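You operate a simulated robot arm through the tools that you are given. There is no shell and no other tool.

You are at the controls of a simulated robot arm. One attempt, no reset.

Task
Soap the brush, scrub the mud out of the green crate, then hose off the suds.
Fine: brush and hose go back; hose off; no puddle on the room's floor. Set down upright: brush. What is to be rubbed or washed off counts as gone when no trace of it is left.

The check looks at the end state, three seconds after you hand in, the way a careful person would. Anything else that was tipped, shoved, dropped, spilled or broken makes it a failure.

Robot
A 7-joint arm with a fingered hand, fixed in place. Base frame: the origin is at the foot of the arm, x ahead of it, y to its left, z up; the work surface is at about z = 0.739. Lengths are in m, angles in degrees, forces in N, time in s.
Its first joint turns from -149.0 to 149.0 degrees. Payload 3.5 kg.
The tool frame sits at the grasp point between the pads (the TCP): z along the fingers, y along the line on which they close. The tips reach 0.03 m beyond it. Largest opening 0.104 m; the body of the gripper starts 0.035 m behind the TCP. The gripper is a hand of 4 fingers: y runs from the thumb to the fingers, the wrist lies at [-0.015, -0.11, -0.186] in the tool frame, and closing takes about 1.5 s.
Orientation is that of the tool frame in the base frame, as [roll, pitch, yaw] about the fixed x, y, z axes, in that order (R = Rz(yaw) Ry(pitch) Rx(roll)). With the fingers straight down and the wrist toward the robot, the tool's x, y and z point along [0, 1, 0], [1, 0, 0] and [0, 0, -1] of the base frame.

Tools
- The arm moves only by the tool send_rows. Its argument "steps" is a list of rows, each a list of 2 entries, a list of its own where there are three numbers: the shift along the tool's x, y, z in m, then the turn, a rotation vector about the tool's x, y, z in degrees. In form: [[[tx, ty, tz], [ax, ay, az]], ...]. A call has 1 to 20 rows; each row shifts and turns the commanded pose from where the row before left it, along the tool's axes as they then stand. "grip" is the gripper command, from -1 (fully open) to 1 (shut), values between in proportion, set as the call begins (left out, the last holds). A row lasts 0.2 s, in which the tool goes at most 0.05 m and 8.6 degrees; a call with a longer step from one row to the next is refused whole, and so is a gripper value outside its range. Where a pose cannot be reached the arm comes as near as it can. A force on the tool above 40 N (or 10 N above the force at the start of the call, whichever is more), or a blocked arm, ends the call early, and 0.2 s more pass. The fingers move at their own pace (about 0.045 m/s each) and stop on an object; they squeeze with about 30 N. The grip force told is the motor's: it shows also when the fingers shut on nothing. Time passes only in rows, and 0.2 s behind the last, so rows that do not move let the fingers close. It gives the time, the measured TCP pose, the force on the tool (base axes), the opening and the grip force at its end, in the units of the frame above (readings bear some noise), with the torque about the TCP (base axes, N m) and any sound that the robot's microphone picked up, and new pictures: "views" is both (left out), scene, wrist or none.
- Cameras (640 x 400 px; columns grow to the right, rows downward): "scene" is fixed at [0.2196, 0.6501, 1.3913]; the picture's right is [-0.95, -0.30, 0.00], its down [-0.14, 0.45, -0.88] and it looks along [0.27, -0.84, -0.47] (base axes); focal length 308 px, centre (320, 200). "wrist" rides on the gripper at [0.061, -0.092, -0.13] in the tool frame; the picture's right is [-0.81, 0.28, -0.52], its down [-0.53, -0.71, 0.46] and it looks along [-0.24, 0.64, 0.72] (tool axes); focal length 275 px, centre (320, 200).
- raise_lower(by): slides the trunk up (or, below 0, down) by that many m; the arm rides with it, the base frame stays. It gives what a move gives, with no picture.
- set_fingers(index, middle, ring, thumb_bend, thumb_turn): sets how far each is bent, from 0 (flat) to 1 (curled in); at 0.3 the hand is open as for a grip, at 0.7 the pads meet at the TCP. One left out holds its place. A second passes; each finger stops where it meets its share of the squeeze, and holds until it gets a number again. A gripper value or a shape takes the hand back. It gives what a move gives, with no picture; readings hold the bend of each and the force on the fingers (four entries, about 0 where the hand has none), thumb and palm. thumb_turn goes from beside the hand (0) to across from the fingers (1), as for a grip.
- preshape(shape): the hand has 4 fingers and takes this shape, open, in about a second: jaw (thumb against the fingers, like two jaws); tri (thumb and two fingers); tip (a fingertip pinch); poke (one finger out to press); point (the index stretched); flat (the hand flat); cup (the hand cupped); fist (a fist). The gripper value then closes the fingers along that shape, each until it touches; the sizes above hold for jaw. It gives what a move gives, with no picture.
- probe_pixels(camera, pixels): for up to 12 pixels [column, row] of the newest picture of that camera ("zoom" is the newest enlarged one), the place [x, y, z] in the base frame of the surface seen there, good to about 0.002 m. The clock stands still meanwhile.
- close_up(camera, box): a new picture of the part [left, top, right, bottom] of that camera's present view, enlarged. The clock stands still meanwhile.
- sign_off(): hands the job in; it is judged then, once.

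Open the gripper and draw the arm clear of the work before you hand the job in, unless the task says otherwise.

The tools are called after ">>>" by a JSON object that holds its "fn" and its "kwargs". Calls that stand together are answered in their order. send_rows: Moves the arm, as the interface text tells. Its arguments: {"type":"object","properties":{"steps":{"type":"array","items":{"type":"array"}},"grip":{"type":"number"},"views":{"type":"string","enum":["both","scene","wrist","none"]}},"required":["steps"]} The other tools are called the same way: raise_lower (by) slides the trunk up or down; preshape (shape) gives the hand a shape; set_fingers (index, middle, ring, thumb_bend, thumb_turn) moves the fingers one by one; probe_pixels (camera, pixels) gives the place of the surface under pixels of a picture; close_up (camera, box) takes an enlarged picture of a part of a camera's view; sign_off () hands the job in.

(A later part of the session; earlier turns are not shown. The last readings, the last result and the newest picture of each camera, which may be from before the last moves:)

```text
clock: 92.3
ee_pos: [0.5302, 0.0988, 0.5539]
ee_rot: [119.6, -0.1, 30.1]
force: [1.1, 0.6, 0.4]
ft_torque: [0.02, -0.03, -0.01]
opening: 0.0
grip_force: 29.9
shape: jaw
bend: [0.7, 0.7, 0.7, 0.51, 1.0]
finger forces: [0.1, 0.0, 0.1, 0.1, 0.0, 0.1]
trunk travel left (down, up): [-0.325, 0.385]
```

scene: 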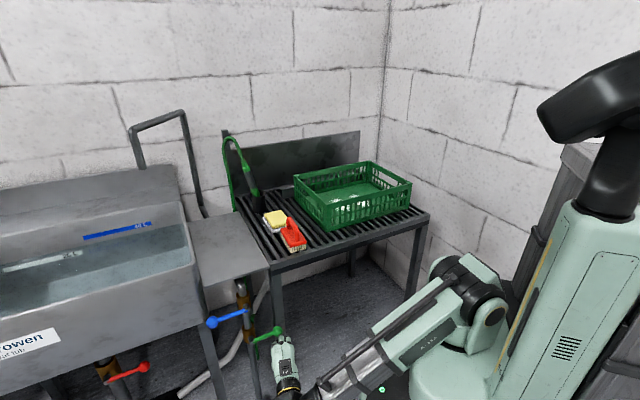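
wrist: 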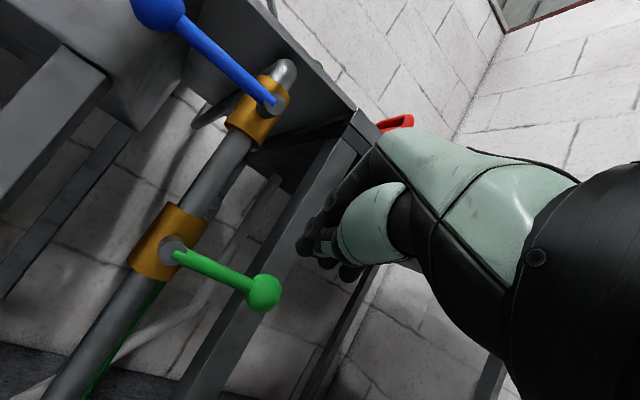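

Orientation reached. Lowering to z≈0.44 while still in front, before sliding under the ball.

>>> {"fn": "send_rows", "kwargs": {"steps": [[[-0.0036, -0.0329, 0.019], [0, 0, 0]], [[-0.0036, -0.0329, 0.019], [0, 0, 0]], [[-0.0037, -0.0329, 0.019], [0, 0, 0]], [[0, 0, 0], [0, 0, 0]]], "views": "both"}}

>>> {"fn": "close_up", "kwargs": {"camera": "scene", "box": [205, 290, 365, 400]}}

```text
clock: 93.3
ee_pos: [0.5197, 0.0925, 0.4396]
ee_rot: [119.6, 0.0, 30.1]
force: [0.0, -0.5, 0.4]
ft_torque: [0.01, -0.04, -0.02]
opening: 0.0002
grip_force: 30.1
shape: jaw
bend: [0.7, 0.7, 0.7, 0.51, 1.0]
finger forces: [0.1, 0.0, 0.2, 0.0, 0.0, 0.1]
trunk travel left (down, up): [-0.325, 0.385]
```

scene: 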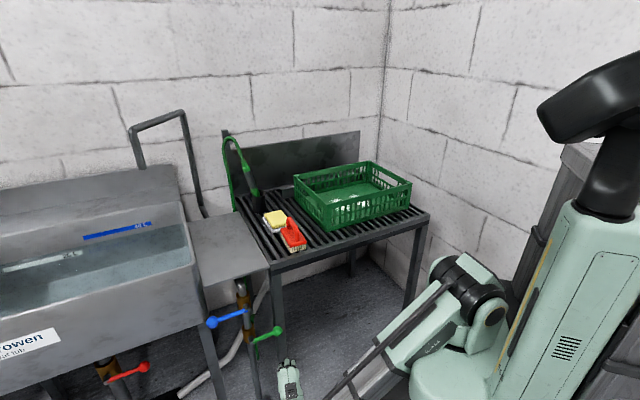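
wrist: 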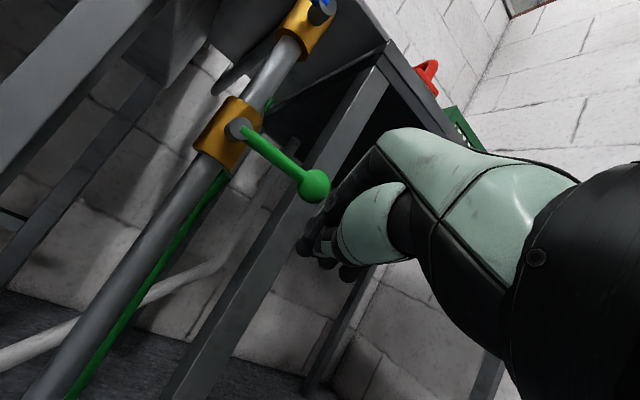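

```text
3.64 times, centred on (285, 345) of scene
```

zoom: 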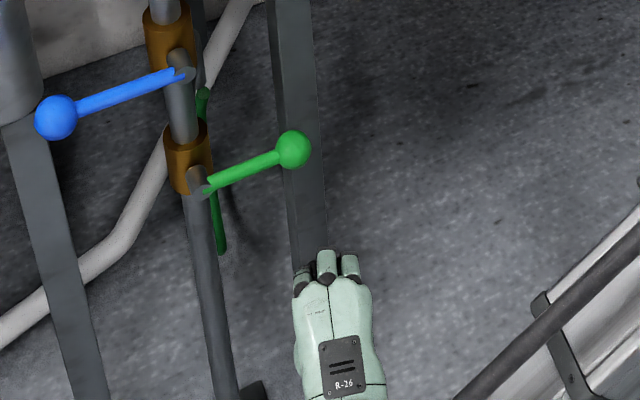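

The closed fingers curve downward, so a flat hand will make a better lifting blade. I'll back off a little, flatten the hand, and return the tilt toward 30° so the fingers point straight forward.

>>> {"fn": "send_rows", "kwargs": {"steps": [[[0, -0.02, -0.0346], [0, 0, 0]], [[0, -0.02, -0.0346], [0, 0, 0]], [[0, 0, 0], [7.5, 0, 0]], [[0, 0, 0], [7.5, 0, 0]], [[0, 0, 0], [7.5, 0, 0]]], "views": "none"}}

>>> {"fn": "preshape", "kwargs": {"shape": "flat"}}

>>> {"fn": "send_rows", "kwargs": {"steps": [[[0, 0, 0], [0, 0, 0]]], "views": "both"}}

>>> {"fn": "close_up", "kwargs": {"camera": "scene", "box": [205, 290, 365, 400]}}

```text
clock: 94.5
ee_pos: [0.4817, 0.1616, 0.4407]
ee_rot: [142.1, 0.0, 30.1]
force: [-0.2, 1.1, -0.3]
ft_torque: [-0.01, -0.06, -0.02]
opening: 0.0001
grip_force: 29.9
shape: jaw
bend: [0.7, 0.7, 0.7, 0.51, 1.0]
finger forces: [0.0, 0.0, 0.0, 0.0, 0.0, 0.1]
trunk travel left (down, up): [-0.325, 0.385]
```

```text
clock: 95.4
ee_pos: [0.4817, 0.1622, 0.4397]
ee_rot: [142.2, 0.0, 30.1]
force: [0.0, 0.2, 0.2]
ft_torque: [-0.04, -0.03, 0.0]
opening: 0.0
grip_force: 0.1
shape: flat
bend: [0.0, 0.0, 0.0, 0.4, 0.0]
finger forces: [0.0, 0.0, 0.1, 0.0, 0.0, 0.1]
trunk travel left (down, up): [-0.325, 0.385]
```

```text
clock: 95.8
ee_pos: [0.4809, 0.1611, 0.4387]
ee_rot: [142.1, -0.1, 30.2]
force: [-0.2, 0.1, -0.1]
ft_torque: [-0.01, 0.01, 0.01]
opening: 0.0
grip_force: 0.1
shape: flat
bend: [0.0, 0.0, 0.0, 0.4, 0.0]
finger forces: [0.1, 0.0, 0.0, 0.0, 0.0, 0.1]
trunk travel left (down, up): [-0.325, 0.385]
```

scene: 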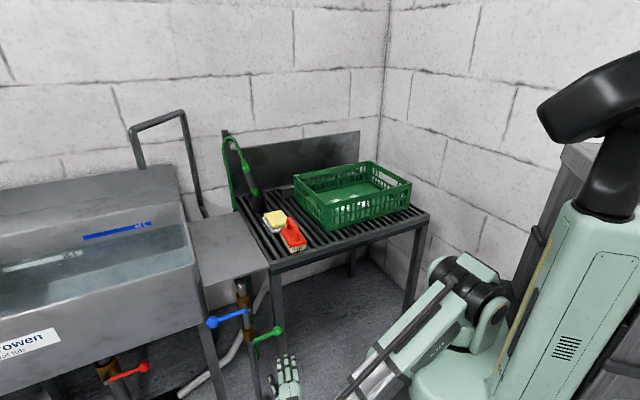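
wrist: 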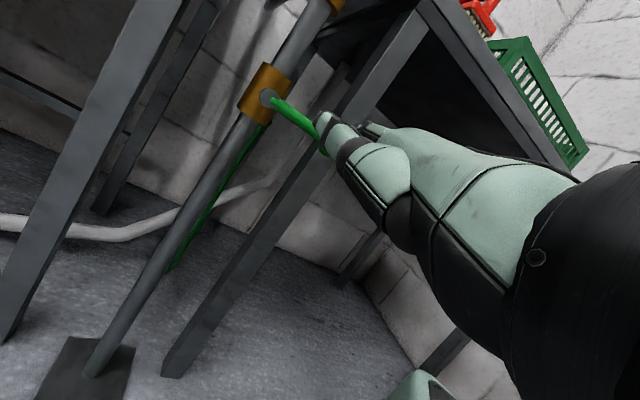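

```text
3.64 times, centred on (285, 345) of scene
```

zoom: 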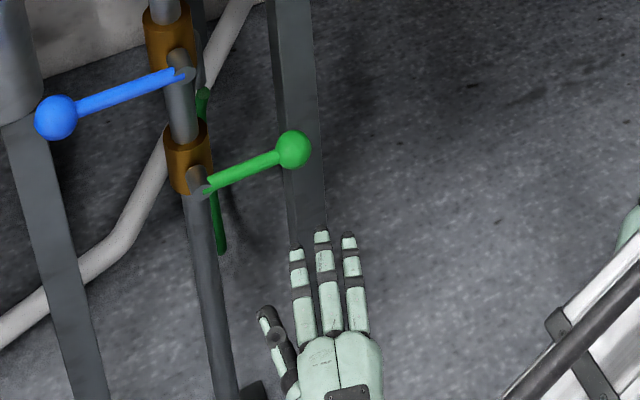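

The flat hand shows clearly with three fingers forward. I'll probe fingertip positions in this zoom.

>>> {"fn": "probe_pixels", "kwargs": {"camera": "zoom", "pixels": [[297, 252], [321, 238], [349, 243], [328, 300], [305, 315], [357, 310], [340, 350], [263, 313], [325, 265], [293, 150]]}}

```text
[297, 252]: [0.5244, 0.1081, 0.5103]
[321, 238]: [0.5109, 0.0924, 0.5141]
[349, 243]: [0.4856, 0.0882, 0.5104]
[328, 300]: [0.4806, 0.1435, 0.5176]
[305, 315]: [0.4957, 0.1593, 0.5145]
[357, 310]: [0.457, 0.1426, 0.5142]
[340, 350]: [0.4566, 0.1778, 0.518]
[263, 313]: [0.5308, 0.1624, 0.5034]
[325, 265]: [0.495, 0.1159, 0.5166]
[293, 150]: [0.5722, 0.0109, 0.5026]
```

Fingertips sit ~0.075 m ahead of and ~0.075 m above the TCP. I'll tuck the thumb under the palm, lower so the finger tops pass beneath the ball, and slide forward under it.

>>> {"fn": "set_fingers", "kwargs": {"thumb_turn": 1, "thumb_bend": 0.9}}

>>> {"fn": "send_rows", "kwargs": {"steps": [[[0, -0.0167, 0.0213], [0, 0, 0]], [[0, -0.0166, 0.0213], [0, 0, 0]], [[0.0057, 0.0323, 0.0253], [0, 0, 0]], [[0.0057, 0.0323, 0.0253], [0, 0, 0]], [[0, 0, 0], [0, 0, 0]]], "views": "both"}}

>>> {"fn": "close_up", "kwargs": {"camera": "scene", "box": [205, 290, 365, 400]}}

```text
clock: 96.8
ee_pos: [0.4812, 0.1624, 0.4398]
ee_rot: [142.1, 0.0, 30.1]
force: [-0.3, -0.2, 0.5]
ft_torque: [-0.02, 0.01, 0.01]
opening: 0.0559
grip_force: 0.0
shape: fingers
bend: [0.0, 0.0, 0.0, 0.9, 1.0]
finger forces: [0.0, 0.0, 0.1, 0.0, 0.0, 0.0]
trunk travel left (down, up): [-0.325, 0.385]
```

```text
clock: 98.0
ee_pos: [0.5331, 0.0964, 0.384]
ee_rot: [142.2, -0.1, 30.2]
force: [0.2, 0.5, 0.1]
ft_torque: [0.03, -0.01, 0.0]
opening: 0.056
grip_force: 0.0
shape: fingers
bend: [0.0, 0.0, 0.0, 0.9, 1.0]
finger forces: [0.0, 0.1, 0.0, 0.1, 0.1, 0.1]
trunk travel left (down, up): [-0.325, 0.385]
```

scene: 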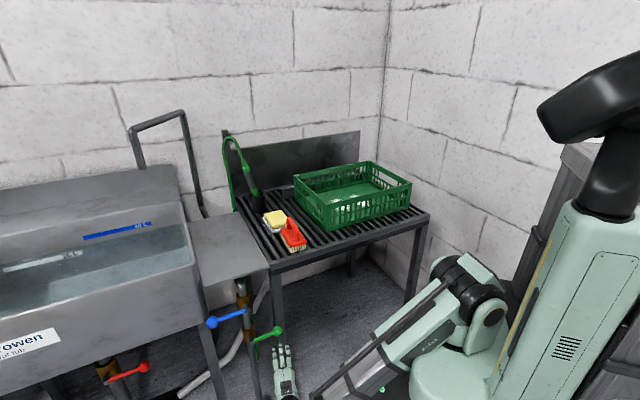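
wrist: 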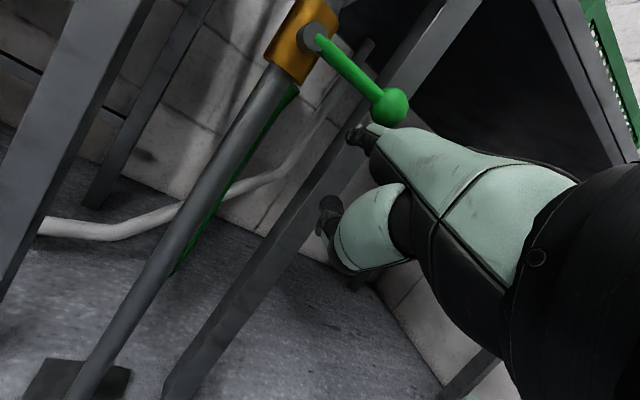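

```text
3.64 times, centred on (285, 345) of scene
```

zoom: 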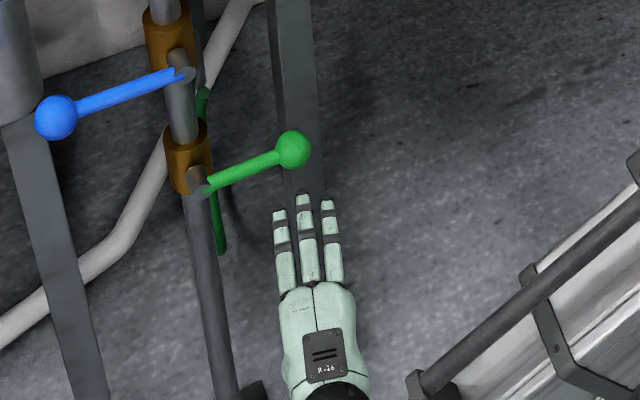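

Fingers are below ball height. Sliding the last 4 cm forward under it.

>>> {"fn": "send_rows", "kwargs": {"steps": [[[0.0022, 0.0162, 0.0127], [0, 0, 0]], [[0.0021, 0.0162, 0.0126], [0, 0, 0]], [[0, 0, 0], [0, 0, 0]]], "views": "both"}}

>>> {"fn": "close_up", "kwargs": {"camera": "scene", "box": [205, 290, 365, 400]}}

>>> {"fn": "probe_pixels", "kwargs": {"camera": "zoom", "pixels": [[265, 175], [280, 180], [300, 175], [315, 170], [290, 215], [270, 230], [293, 150]]}}

```text
clock: 98.8
ee_pos: [0.557, 0.0618, 0.3863]
ee_rot: [142.2, -0.1, 30.1]
force: [0.1, 0.1, -0.1]
ft_torque: [0.01, -0.01, 0.0]
opening: 0.0557
grip_force: 0.0
shape: fingers
bend: [0.0, 0.0, 0.0, 0.9, 1.0]
finger forces: [0.0, 0.0, 0.0, 0.0, 0.0, 0.0]
trunk travel left (down, up): [-0.325, 0.385]
```

scene: 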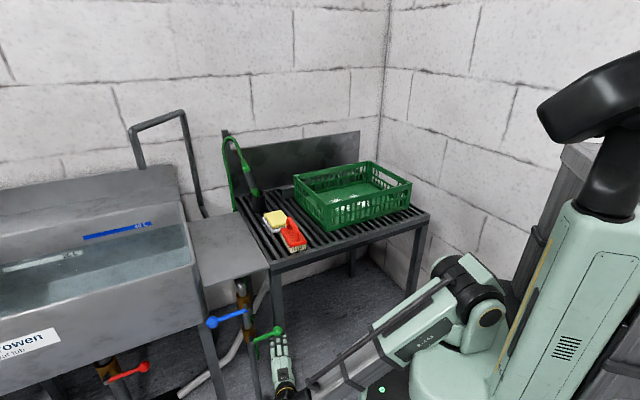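
wrist: 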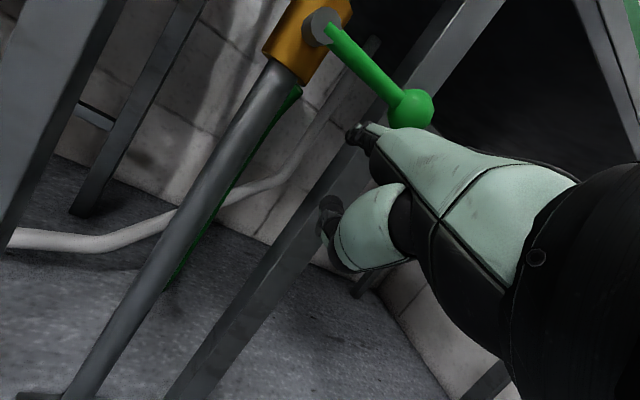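

```text
3.64 times, centred on (285, 345) of scene
```

zoom: 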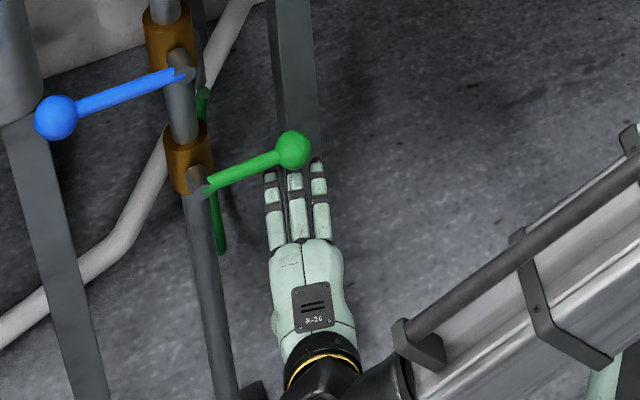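

```text
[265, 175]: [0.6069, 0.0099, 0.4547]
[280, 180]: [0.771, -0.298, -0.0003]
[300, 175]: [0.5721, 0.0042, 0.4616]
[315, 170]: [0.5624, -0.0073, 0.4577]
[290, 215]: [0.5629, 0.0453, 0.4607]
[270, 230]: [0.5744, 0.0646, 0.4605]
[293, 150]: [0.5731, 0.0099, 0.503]
```

Fingers are right under the ball and lever (tops at z≈0.461). Lifting upward in small steps.

>>> {"fn": "send_rows", "kwargs": {"steps": [[[0, 0.0092, -0.0118], [0, 0, 0]], [[0, 0.0062, -0.0079], [0, 0, 0]], [[0, 0.0062, -0.0079], [0, 0, 0]]], "views": "scene"}}

>>> {"fn": "close_up", "kwargs": {"camera": "scene", "box": [205, 290, 365, 400]}}

```text
clock: 99.6
ee_pos: [0.5568, 0.0622, 0.4194]
ee_rot: [142.1, 0.0, 30.2]
force: [-1.1, 0.6, -3.6]
ft_torque: [0.11, 0.01, -0.04]
opening: 0.0559
grip_force: 1.7
shape: fingers
bend: [0.0, 0.01, 0.0, 0.9, 1.0]
finger forces: [0.1, 2.9, 0.0, 0.1, 0.0, 0.0]
trunk travel left (down, up): [-0.325, 0.385]
```

scene: 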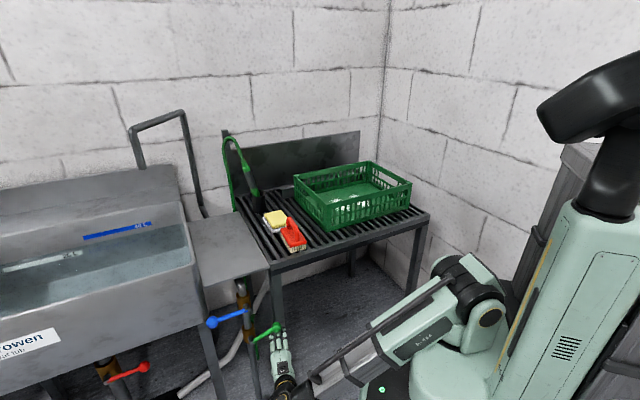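

```text
3.64 times, centred on (285, 345) of scene
```

zoom: 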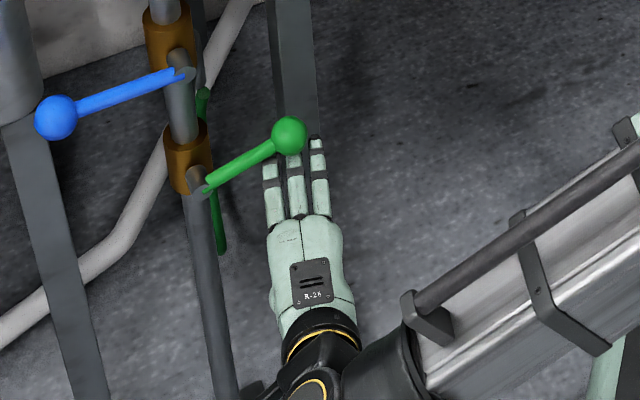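

The lever swings up easily with ~3.6 N — it opens upward. I'll check the nozzle and continue raising along the arc.

>>> {"fn": "send_rows", "kwargs": {"steps": [[[0, 0.0062, -0.0079], [0, 0, 0]], [[0.0029, 0.0056, -0.0084], [0, 0, 0]], [[0.0048, 0.0052, -0.0087], [0, 0, 0]], [[0, 0, 0], [0, 0, 0]]], "views": "scene"}}

>>> {"fn": "close_up", "kwargs": {"camera": "scene", "box": [205, 290, 365, 400]}}

>>> {"fn": "close_up", "kwargs": {"camera": "scene", "box": [215, 130, 311, 250]}}

```text
clock: 100.6
ee_pos: [0.5615, 0.0688, 0.4503]
ee_rot: [142.3, 0.0, 30.1]
force: [-1.1, -1.0, -3.0]
ft_torque: [0.22, 0.05, -0.09]
opening: 0.0541
grip_force: 1.9
shape: fingers
bend: [0.01, 0.01, 0.0, 0.9, 1.0]
finger forces: [2.2, 1.0, 0.1, 0.0, 0.0, 0.0]
trunk travel left (down, up): [-0.325, 0.385]
```

scene: 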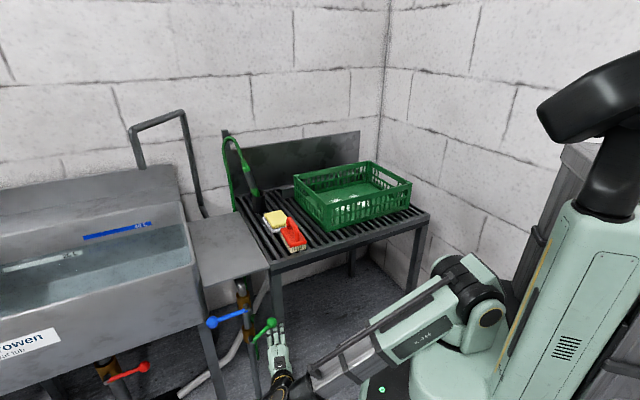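

```text
3.64 times, centred on (285, 345) of scene
```

zoom: 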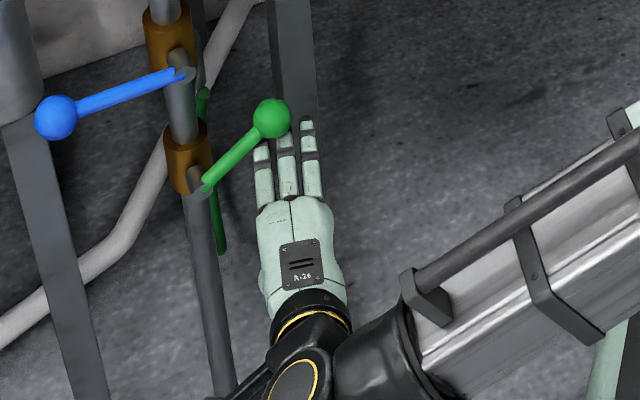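

```text
3.33 times, centred on (263, 190) of scene
```

zoom: 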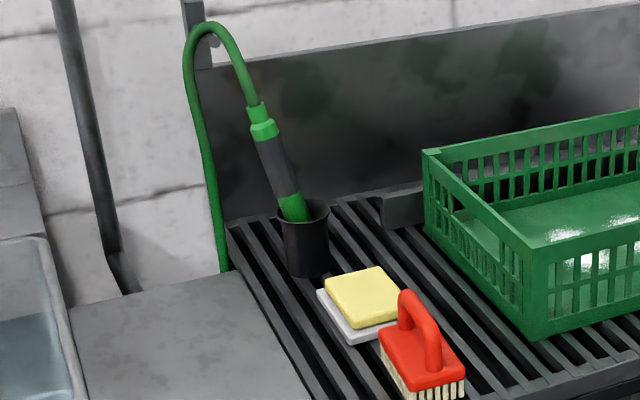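

Lever at ~35°. Continuing up and toward +q.

>>> {"fn": "send_rows", "kwargs": {"steps": [[[0.0068, 0.0047, -0.009], [0, 0, 0]], [[0.0077, 0.0045, -0.0092], [0, 0, 0]], [[0.0097, 0.0041, -0.0095], [0, 0, 0]], [[0.0097, 0.0041, -0.0095], [0, 0, 0]], [[0, 0, 0], [0, 0, 0]]], "views": "scene"}}

>>> {"fn": "close_up", "kwargs": {"camera": "scene", "box": [205, 270, 365, 380]}}

```text
clock: 101.8
ee_pos: [0.5857, 0.0916, 0.4906]
ee_rot: [142.1, 0.1, 30.0]
force: [-2.7, -1.1, -2.6]
ft_torque: [0.14, -0.04, -0.12]
opening: 0.0535
grip_force: 1.7
shape: fingers
bend: [0.01, 0.0, 0.0, 0.9, 1.0]
finger forces: [2.5, 0.1, 0.0, 0.0, 0.0, 0.1]
trunk travel left (down, up): [-0.325, 0.385]
```

scene: 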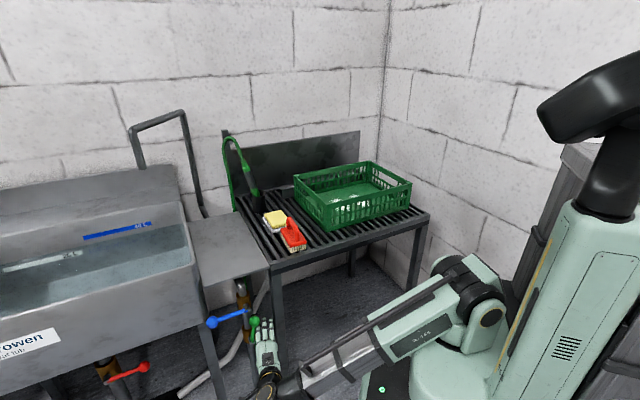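

```text
3.64 times, centred on (285, 325) of scene
```

zoom: 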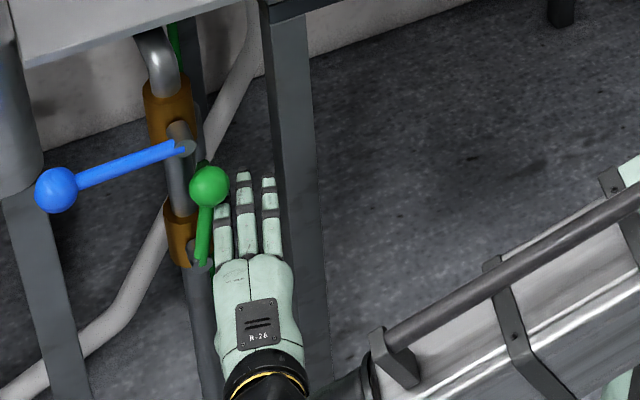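

Lever at ~75°. A final push toward +q to reach vertical.

>>> {"fn": "send_rows", "kwargs": {"steps": [[[0.0097, 0.0005, -0.0048], [0, 0, 0]], [[0.0097, -0.002, -0.0016], [0, 0, 0]], [[0, 0, 0], [0, 0, 0]]], "views": "scene"}}

>>> {"fn": "close_up", "kwargs": {"camera": "scene", "box": [205, 270, 365, 380]}}

>>> {"fn": "close_up", "kwargs": {"camera": "scene", "box": [215, 130, 311, 250]}}

```text
clock: 102.6
ee_pos: [0.5999, 0.106, 0.4948]
ee_rot: [142.1, 0.0, 30.1]
force: [-6.9, -6.5, -3.1]
ft_torque: [0.54, -0.3, -0.5]
opening: 0.0531
grip_force: 4.6
shape: fingers
bend: [0.02, 0.0, 0.0, 0.9, 1.0]
finger forces: [9.5, 0.0, 0.1, 0.0, 0.0, 0.0]
trunk travel left (down, up): [-0.325, 0.385]
```

scene: 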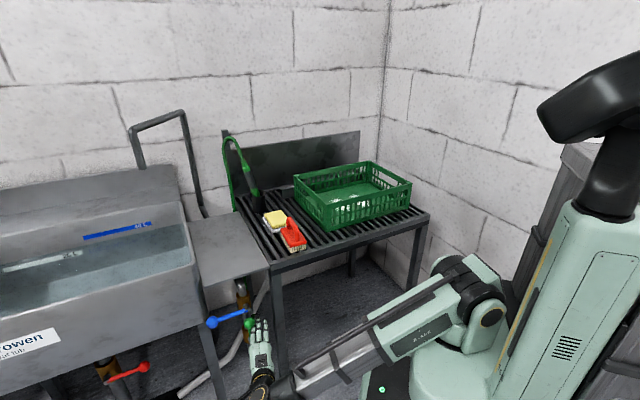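

```text
3.64 times, centred on (285, 325) of scene
```

zoom: 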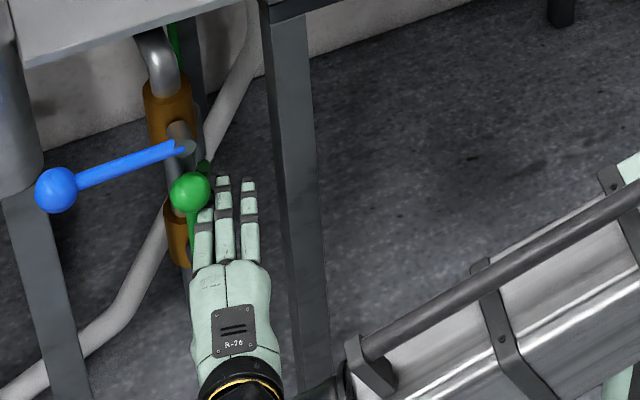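

```text
3.33 times, centred on (263, 190) of scene
```

zoom: 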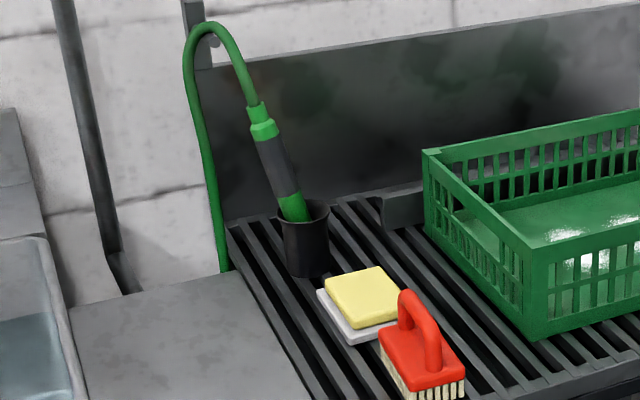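

The force rise shows the lever at its open stop (vertical). Retreating the hand: sideways off the ball, then straight back.

>>> {"fn": "send_rows", "kwargs": {"steps": [[[-0.0193, 0.0041, 0.0032], [0, 0, 0]], [[0, -0.0315, -0.0247], [0, 0, 0]], [[0, -0.0315, -0.0247], [0, 0, 0]], [[0, -0.0315, -0.0247], [0, 0, 0]], [[0, 0, 0], [0, 0, 0]]], "views": "both"}}

>>> {"fn": "close_up", "kwargs": {"camera": "scene", "box": [205, 270, 365, 380]}}

>>> {"fn": "close_up", "kwargs": {"camera": "scene", "box": [215, 130, 311, 250]}}

```text
clock: 103.8
ee_pos: [0.5285, 0.197, 0.4947]
ee_rot: [142.1, -0.1, 30.1]
force: [0.0, 0.3, 1.6]
ft_torque: [0.02, 0.0, -0.03]
opening: 0.0556
grip_force: 0.0
shape: fingers
bend: [0.0, 0.0, 0.0, 0.9, 1.0]
finger forces: [0.1, 0.0, 0.0, 0.1, 0.1, 0.0]
trunk travel left (down, up): [-0.325, 0.385]
```

scene: 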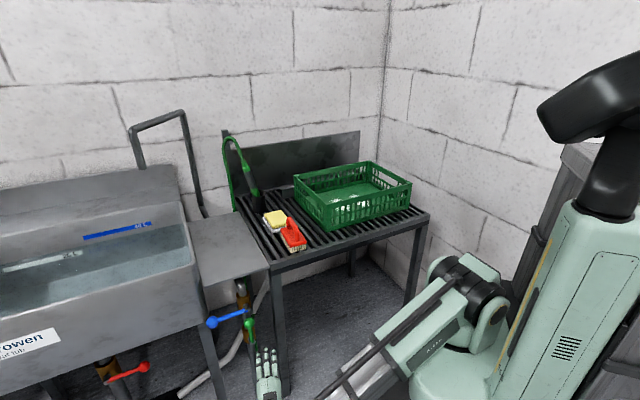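
wrist: 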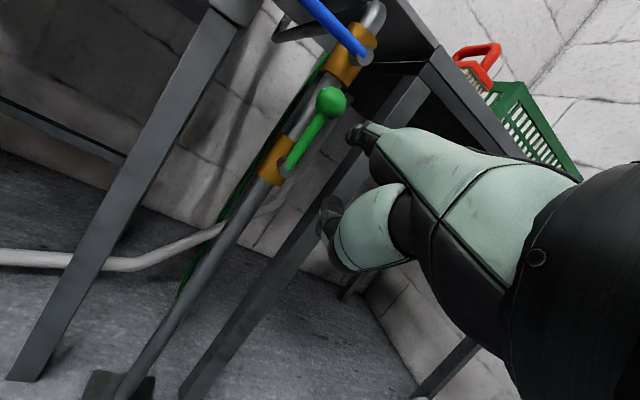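

```text
3.64 times, centred on (285, 325) of scene
```

zoom: 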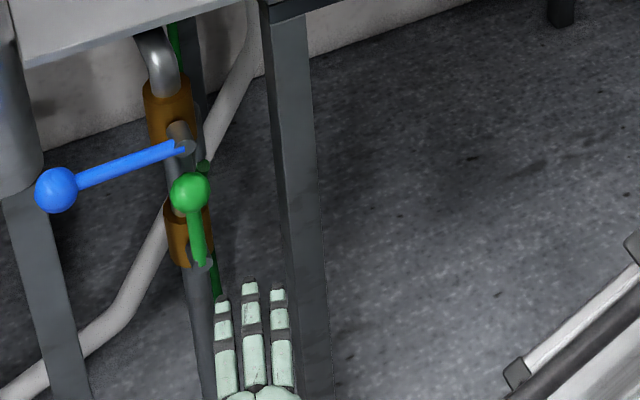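

```text
3.33 times, centred on (263, 190) of scene
```

zoom: 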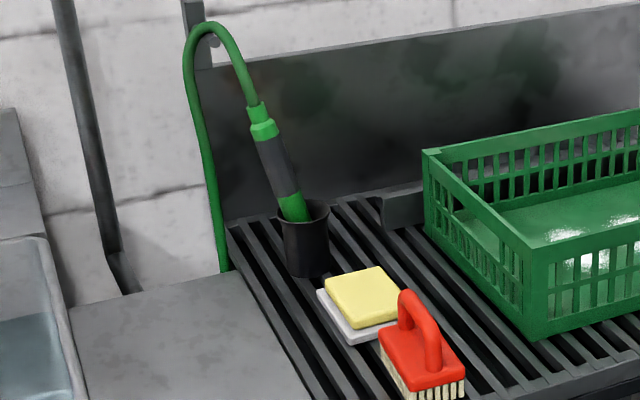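

The lever stays vertical (valve open), and the rack looks calm. I'll raise the trunk back up and lift the arm above the work area.

>>> {"fn": "raise_lower", "kwargs": {"by": 0.2}}

>>> {"fn": "send_rows", "kwargs": {"steps": [[[0, 0.0308, -0.0394], [0, 0, 0]], [[0, 0.0308, -0.0394], [0, 0, 0]], [[0, 0.0308, -0.0394], [0, 0, 0]], [[0, 0.0308, -0.0394], [0, 0, 0]], [[0, 0.0308, -0.0394], [0, 0, 0]], [[0, 0.0308, -0.0394], [0, 0, 0]], [[0, 0, 0], [7.6, 0, 0]], [[0, 0, 0], [7.6, 0, 0]], [[0, 0, 0], [7.6, 0, 0]], [[0, 0, 0], [7.6, 0, 0]], [[0, 0, 0], [7.5, 0, 0]]], "views": "both"}}

```text
clock: 106.0
ee_pos: [0.5279, 0.1951, 0.6939]
ee_rot: [142.0, 0.0, 30.1]
force: [-0.8, -0.4, 0.0]
ft_torque: [-0.02, 0.01, 0.01]
opening: 0.0557
grip_force: 0.1
shape: fingers
bend: [0.0, 0.0, 0.0, 0.9, 1.0]
finger forces: [0.1, 0.1, 0.0, 0.0, 0.0, 0.1]
trunk travel left (down, up): [-0.525, 0.185]
```

```text
clock: 108.3
ee_pos: [0.5276, 0.1957, 0.9947]
ee_rot: [-179.8, 0.1, 30.2]
force: [0.1, 0.1, 0.3]
ft_torque: [0.01, 0.04, 0.01]
opening: 0.0561
grip_force: 0.0
shape: fingers
bend: [0.0, 0.0, 0.0, 0.9, 1.0]
finger forces: [0.0, 0.0, 0.0, 0.1, 0.0, 0.0]
trunk travel left (down, up): [-0.525, 0.185]
```

scene: 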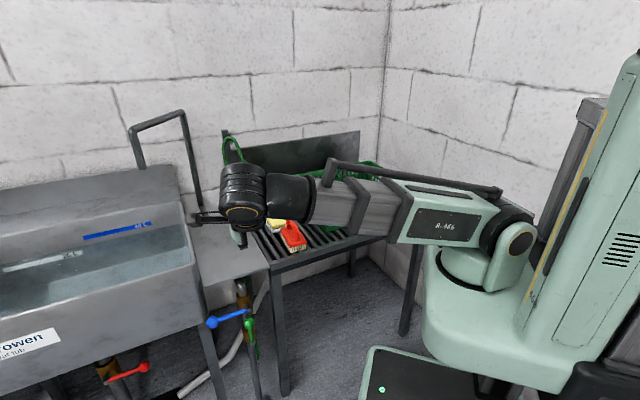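
wrist: 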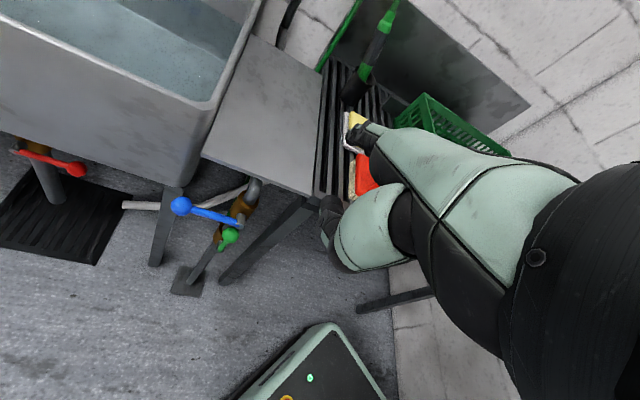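

Opening the hand to jaw shape, moving over the rack's left side, then turning to yaw 135° for approaching the nozzle.

>>> {"fn": "preshape", "kwargs": {"shape": "jaw"}}

>>> {"fn": "send_rows", "kwargs": {"steps": [[[-0.0097, 0.0419, 0], [0, 0, -7]], [[-0.0046, 0.0428, 0], [0, 0, -7]], [[0.0007, 0.043, 0], [0, 0, -7]], [[0.0059, 0.0426, 0], [0, 0, -7]], [[0.0111, 0.0416, 0], [0, 0, -7]], [[0.0161, 0.0399, 0], [0, 0, -7]], [[0.0208, 0.0376, 0], [0, 0, -7]], [[0, 0, 0], [0, 0, -8]], [[0, 0, 0], [0, 0, -8]], [[0, 0, 0], [0, 0, -8]], [[0, 0, 0], [0, 0, -8]], [[0, 0, 0], [0, 0, -8]], [[0, 0, 0], [0, 0, -8]], [[0, 0, 0], [0, 0, -8]]], "views": "both"}}

```text
clock: 109.2
ee_pos: [0.5271, 0.1957, 0.9938]
ee_rot: [180.0, 0.0, 30.0]
force: [0.0, 1.0, -1.0]
ft_torque: [0.0, -0.03, 0.02]
opening: 0.1039
grip_force: 0.0
shape: jaw
bend: [0.3, 0.3, 0.3, 0.3, 0.98]
finger forces: [0.1, 0.0, 0.1, 0.1, 0.0, 0.1]
trunk travel left (down, up): [-0.525, 0.185]
```

```text
clock: 112.2
ee_pos: [0.7571, 0.0596, 0.9933]
ee_rot: [179.9, 0.0, 135.2]
force: [-0.8, 0.8, -0.2]
ft_torque: [0.04, -0.01, 0.03]
opening: 0.1039
grip_force: 0.1
shape: jaw
bend: [0.3, 0.3, 0.3, 0.3, 0.98]
finger forces: [0.0, 0.1, 0.0, 0.0, 0.1, 0.0]
trunk travel left (down, up): [-0.525, 0.185]
```

scene: 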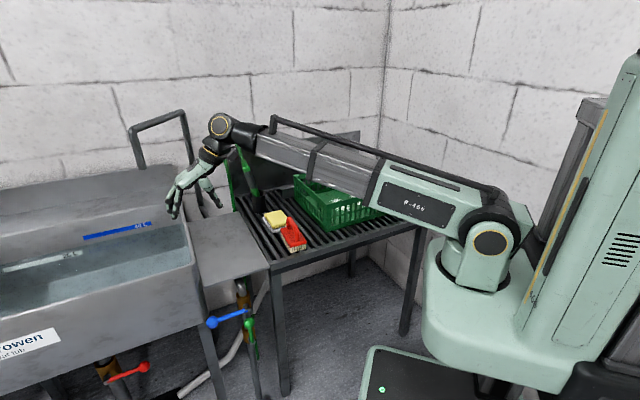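
wrist: 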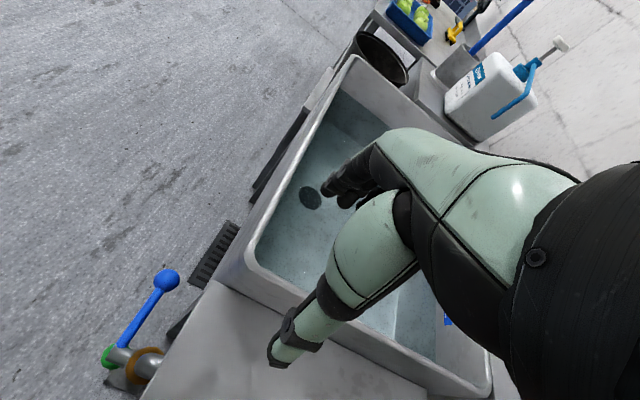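

I overshot to the left but it's clear there. Moving to a viewing position in front of the hose nozzle.

>>> {"fn": "send_rows", "kwargs": {"steps": [[[-0.0252, -0.0364, 0], [0, 0, 0]], [[-0.0252, -0.0364, 0], [0, 0, 0]], [[-0.0252, -0.0364, 0], [0, 0, 0]], [[-0.0252, -0.0364, 0], [0, 0, 0]], [[-0.0252, -0.0364, 0], [0, 0, 0]], [[-0.0252, -0.0364, 0], [0, 0, 0]], [[-0.0252, -0.0364, 0], [0, 0, 0]], [[-0.0252, -0.0364, 0], [0, 0, 0]], [[-0.0252, -0.0364, 0], [0, 0, 0]]], "views": "both"}}

>>> {"fn": "close_up", "kwargs": {"camera": "wrist", "box": [200, 180, 520, 400]}}

>>> {"fn": "close_up", "kwargs": {"camera": "scene", "box": [205, 120, 325, 240]}}

```text
clock: 114.2
ee_pos: [0.686, -0.3332, 0.9935]
ee_rot: [180.0, -0.1, 135.2]
force: [0.3, 0.6, -0.1]
ft_torque: [0.0, 0.01, 0.0]
opening: 0.1039
grip_force: 0.1
shape: jaw
bend: [0.3, 0.3, 0.3, 0.3, 0.98]
finger forces: [0.1, 0.0, 0.0, 0.1, 0.1, 0.0]
trunk travel left (down, up): [-0.525, 0.185]
```

scene: 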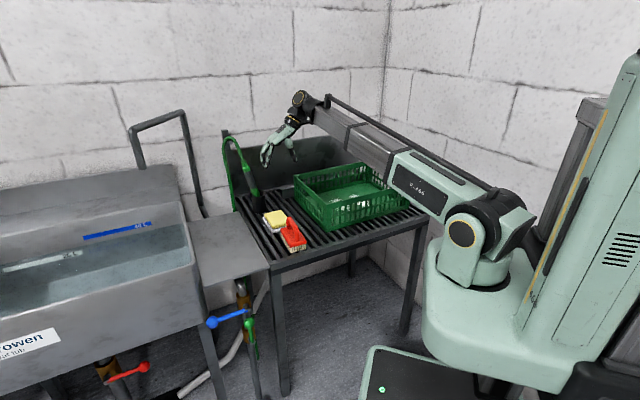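
wrist: 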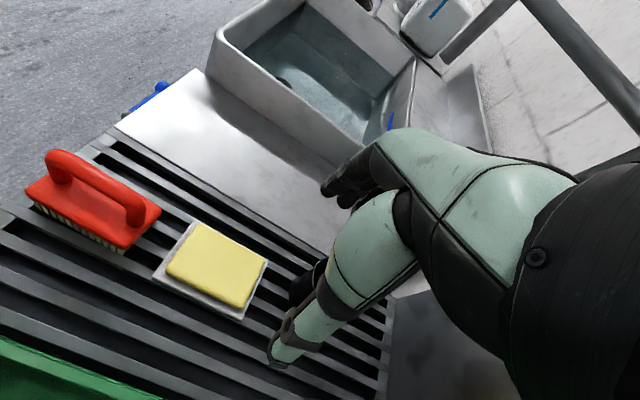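

```text
1.82 times, centred on (360, 290) of wrist
```

zoom: 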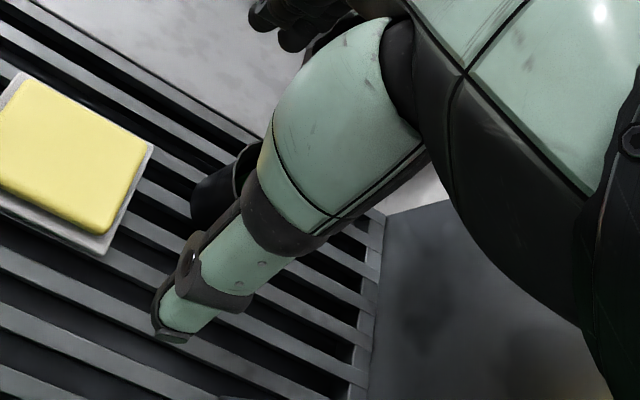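

```text
3.33 times, centred on (265, 180) of scene
```

zoom: 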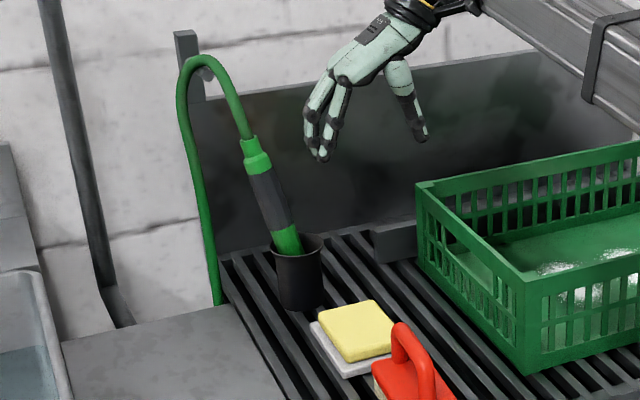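

The hand blocks the wrist camera, but the scene zoom shows the nozzle well. I'll probe points along its axis and cup.

>>> {"fn": "probe_pixels", "kwargs": {"camera": "zoom", "pixels": [[287, 242], [279, 222], [270, 200], [262, 182], [256, 160], [249, 142], [258, 205], [283, 197], [240, 110], [300, 280], [298, 240], [188, 45]]}}

```text
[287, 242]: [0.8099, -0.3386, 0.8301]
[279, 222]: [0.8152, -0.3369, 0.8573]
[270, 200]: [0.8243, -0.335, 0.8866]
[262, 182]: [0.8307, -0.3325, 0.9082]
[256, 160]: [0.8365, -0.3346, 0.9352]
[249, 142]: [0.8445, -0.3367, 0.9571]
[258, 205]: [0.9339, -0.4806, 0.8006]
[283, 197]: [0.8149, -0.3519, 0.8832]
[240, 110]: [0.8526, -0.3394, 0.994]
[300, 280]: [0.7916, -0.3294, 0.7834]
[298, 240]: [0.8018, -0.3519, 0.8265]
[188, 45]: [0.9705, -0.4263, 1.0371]
```

Nozzle axis at grip height z≈0.89 is about (0.834,-0.348), leaning ~14°. I'll tilt the hand forward 60° and roll ~12° so the fingers close square to the nozzle.

>>> {"fn": "send_rows", "kwargs": {"steps": [[[0, 0, 0], [0, -7.5, 0]], [[0, 0, 0], [0, -7.5, 0]], [[0, 0, 0], [0, -7.5, 0]], [[0, 0, 0], [0, -7.5, 0]], [[0, 0, 0], [0, -7.5, 0]], [[0, 0, 0], [0, -7.5, 0]], [[0, 0, 0], [0, -7.5, 0]], [[0, 0, 0], [0, -7.5, 0]], [[0, 0, 0], [2.9, 0, -5.02]], [[0, 0, 0], [2.9, 0, -5.02]], [[0, 0, 0], [0, 0, 0]]], "views": "both"}}

>>> {"fn": "close_up", "kwargs": {"camera": "scene", "box": [205, 120, 325, 240]}}

```text
clock: 116.7
ee_pos: [0.6852, -0.3323, 0.9928]
ee_rot: [-157.7, 58.0, 154.3]
force: [-0.4, -0.1, -0.3]
ft_torque: [0.05, -0.01, 0.01]
opening: 0.1037
grip_force: 0.1
shape: jaw
bend: [0.3, 0.3, 0.3, 0.3, 0.98]
finger forces: [0.0, 0.1, 0.0, 0.0, 0.1, 0.1]
trunk travel left (down, up): [-0.525, 0.185]
```

scene: 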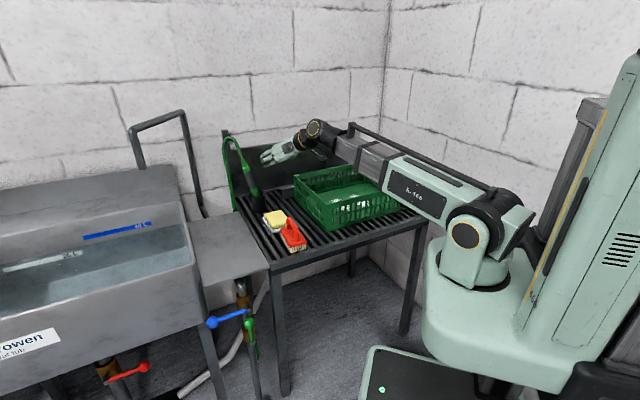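
wrist: 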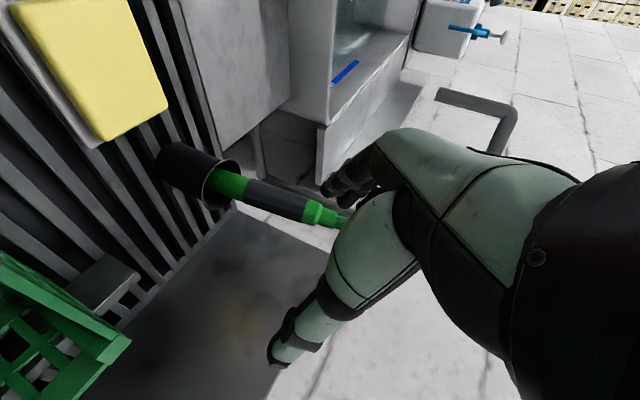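

```text
3.33 times, centred on (265, 180) of scene
```

zoom: 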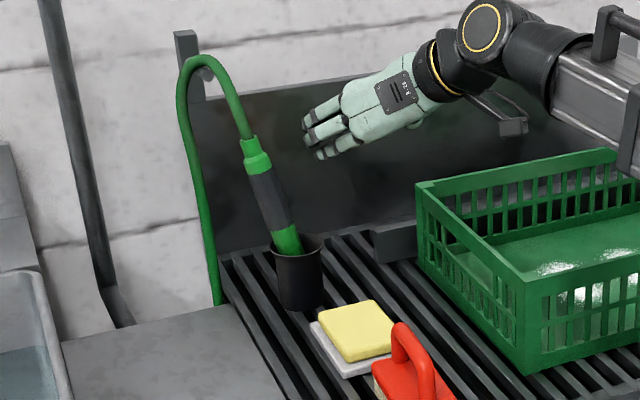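

The nozzle is nicely between thumb and fingers in the wrist view. I'll probe its grip from this side for an accurate axis.

>>> {"fn": "close_up", "kwargs": {"camera": "wrist", "box": [140, 120, 380, 270]}}

>>> {"fn": "probe_pixels", "kwargs": {"camera": "wrist", "pixels": [[225, 185], [250, 192], [275, 200], [295, 206], [318, 213], [275, 190], [272, 211], [335, 219], [230, 165], [205, 200], [205, 175]]}}

```text
2.67 times, centred on (260, 195) of wrist
```

zoom: 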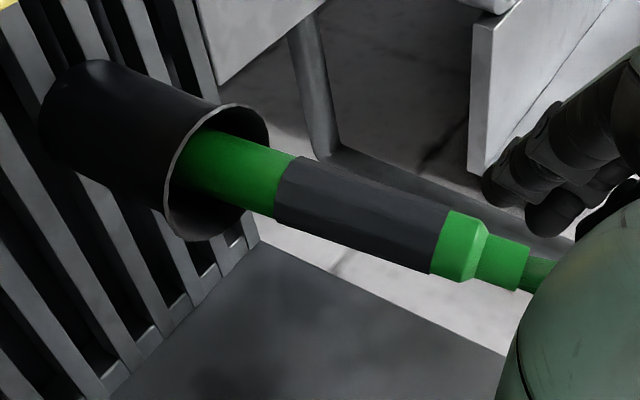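

```text
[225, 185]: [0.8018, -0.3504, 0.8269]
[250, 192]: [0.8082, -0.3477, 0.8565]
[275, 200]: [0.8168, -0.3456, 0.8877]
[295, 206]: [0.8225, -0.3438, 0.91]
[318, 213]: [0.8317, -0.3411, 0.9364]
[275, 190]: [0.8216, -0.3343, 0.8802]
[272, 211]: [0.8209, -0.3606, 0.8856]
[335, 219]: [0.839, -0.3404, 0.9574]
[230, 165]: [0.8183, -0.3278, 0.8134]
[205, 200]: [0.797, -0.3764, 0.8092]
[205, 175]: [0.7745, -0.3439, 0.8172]
```

Axis at grip centre ≈(0.834,-0.347,0.895), radius ~15 mm. Moving to a pre-grasp point 10 cm back along the approach line.

>>> {"fn": "send_rows", "kwargs": {"steps": [[[0.0029, 0.0375, 0.0128], [0, 0, 0]], [[0.0029, 0.0375, 0.0128], [0, 0, 0]], [[0.0028, 0.0376, 0.0128], [0, 0, 0]], [[0, 0, 0], [0, 0, 0]]], "views": "both"}}

>>> {"fn": "close_up", "kwargs": {"camera": "scene", "box": [205, 120, 325, 240]}}

```text
clock: 117.7
ee_pos: [0.7814, -0.2799, 0.9452]
ee_rot: [-157.5, 58.0, 154.5]
force: [-0.4, 0.1, 0.1]
ft_torque: [0.0, -0.02, 0.02]
opening: 0.1039
grip_force: 0.1
shape: jaw
bend: [0.3, 0.3, 0.3, 0.3, 0.98]
finger forces: [0.0, 0.0, 0.1, 0.0, 0.0, 0.1]
trunk travel left (down, up): [-0.525, 0.185]
```

scene: 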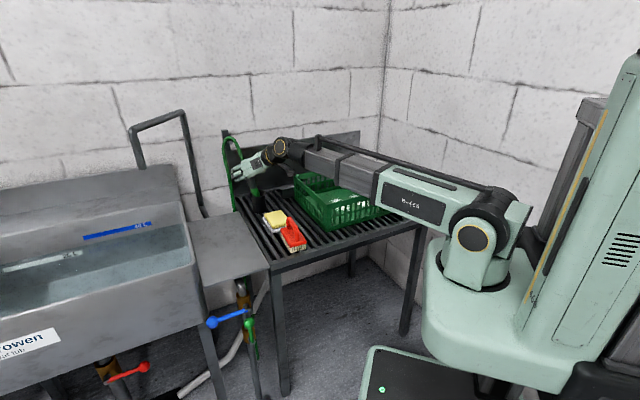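
wrist: 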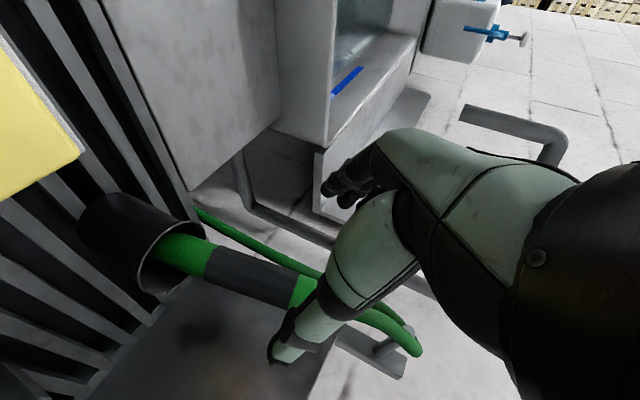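

```text
3.33 times, centred on (265, 180) of scene
```

zoom: 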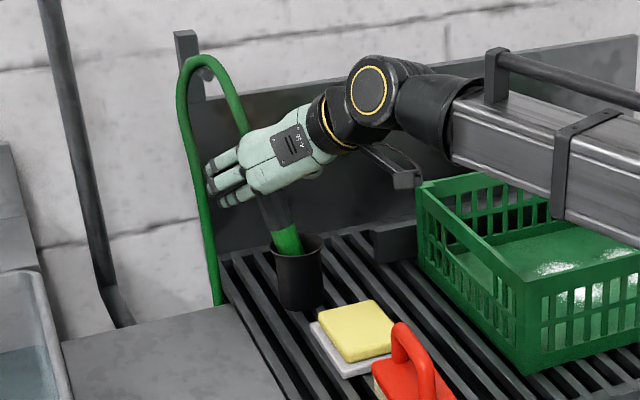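

Geometry check: nozzle axis lies at y≈0 in the tool frame, 0.10 m ahead. Advancing along the approach.

>>> {"fn": "send_rows", "kwargs": {"steps": [[[0, 0, 0.03], [0, 0, 0]], [[0, 0, 0.03], [0, 0, 0]], [[0, 0, 0.02], [0, 0, 0]], [[0, 0, 0.015], [0, 0, 0]], [[0, 0, 0], [0, 0, 0]]], "views": "both"}}

>>> {"fn": "close_up", "kwargs": {"camera": "scene", "box": [205, 120, 325, 240]}}

>>> {"fn": "close_up", "kwargs": {"camera": "wrist", "box": [100, 150, 440, 400]}}

```text
clock: 118.8
ee_pos: [0.8339, -0.3435, 0.8988]
ee_rot: [-157.9, 58.0, 154.1]
force: [-0.6, 0.1, 0.8]
ft_torque: [-0.02, -0.02, -0.03]
opening: 0.1037
grip_force: 0.0
shape: jaw
bend: [0.3, 0.3, 0.3, 0.3, 0.98]
finger forces: [0.1, 0.0, 0.0, 0.0, 0.1, 0.0]
trunk travel left (down, up): [-0.525, 0.185]
```

scene: 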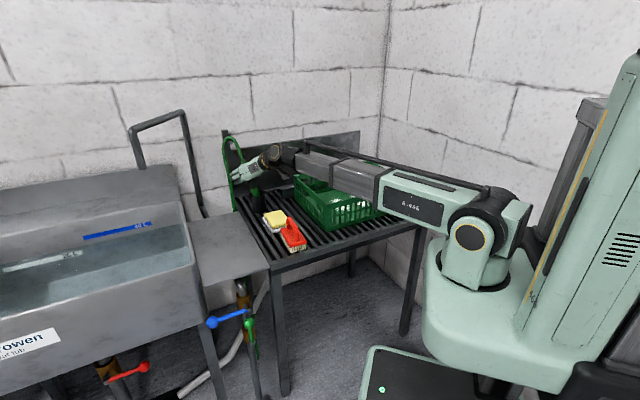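
wrist: 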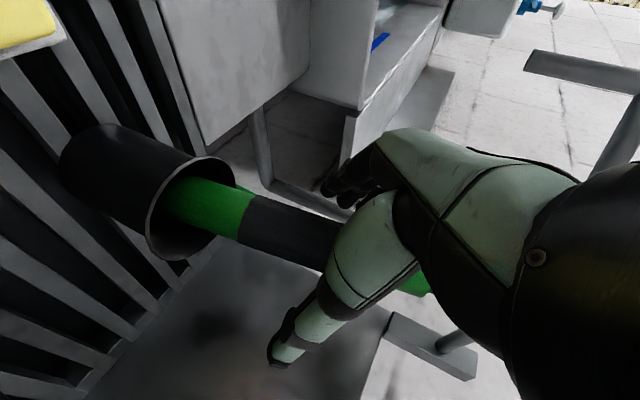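

```text
3.33 times, centred on (265, 180) of scene
```

zoom: 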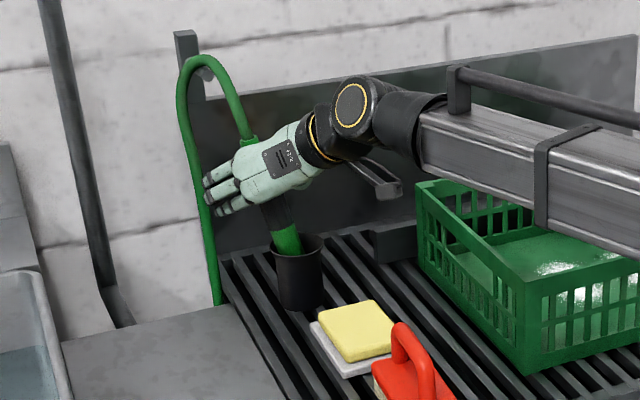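

```text
1.60 times, centred on (270, 275) of wrist
```

zoom: 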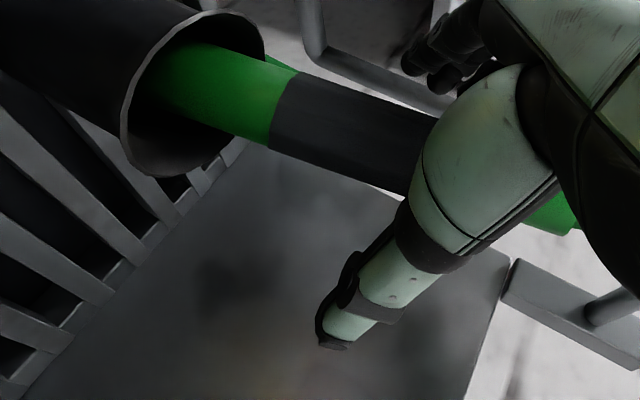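

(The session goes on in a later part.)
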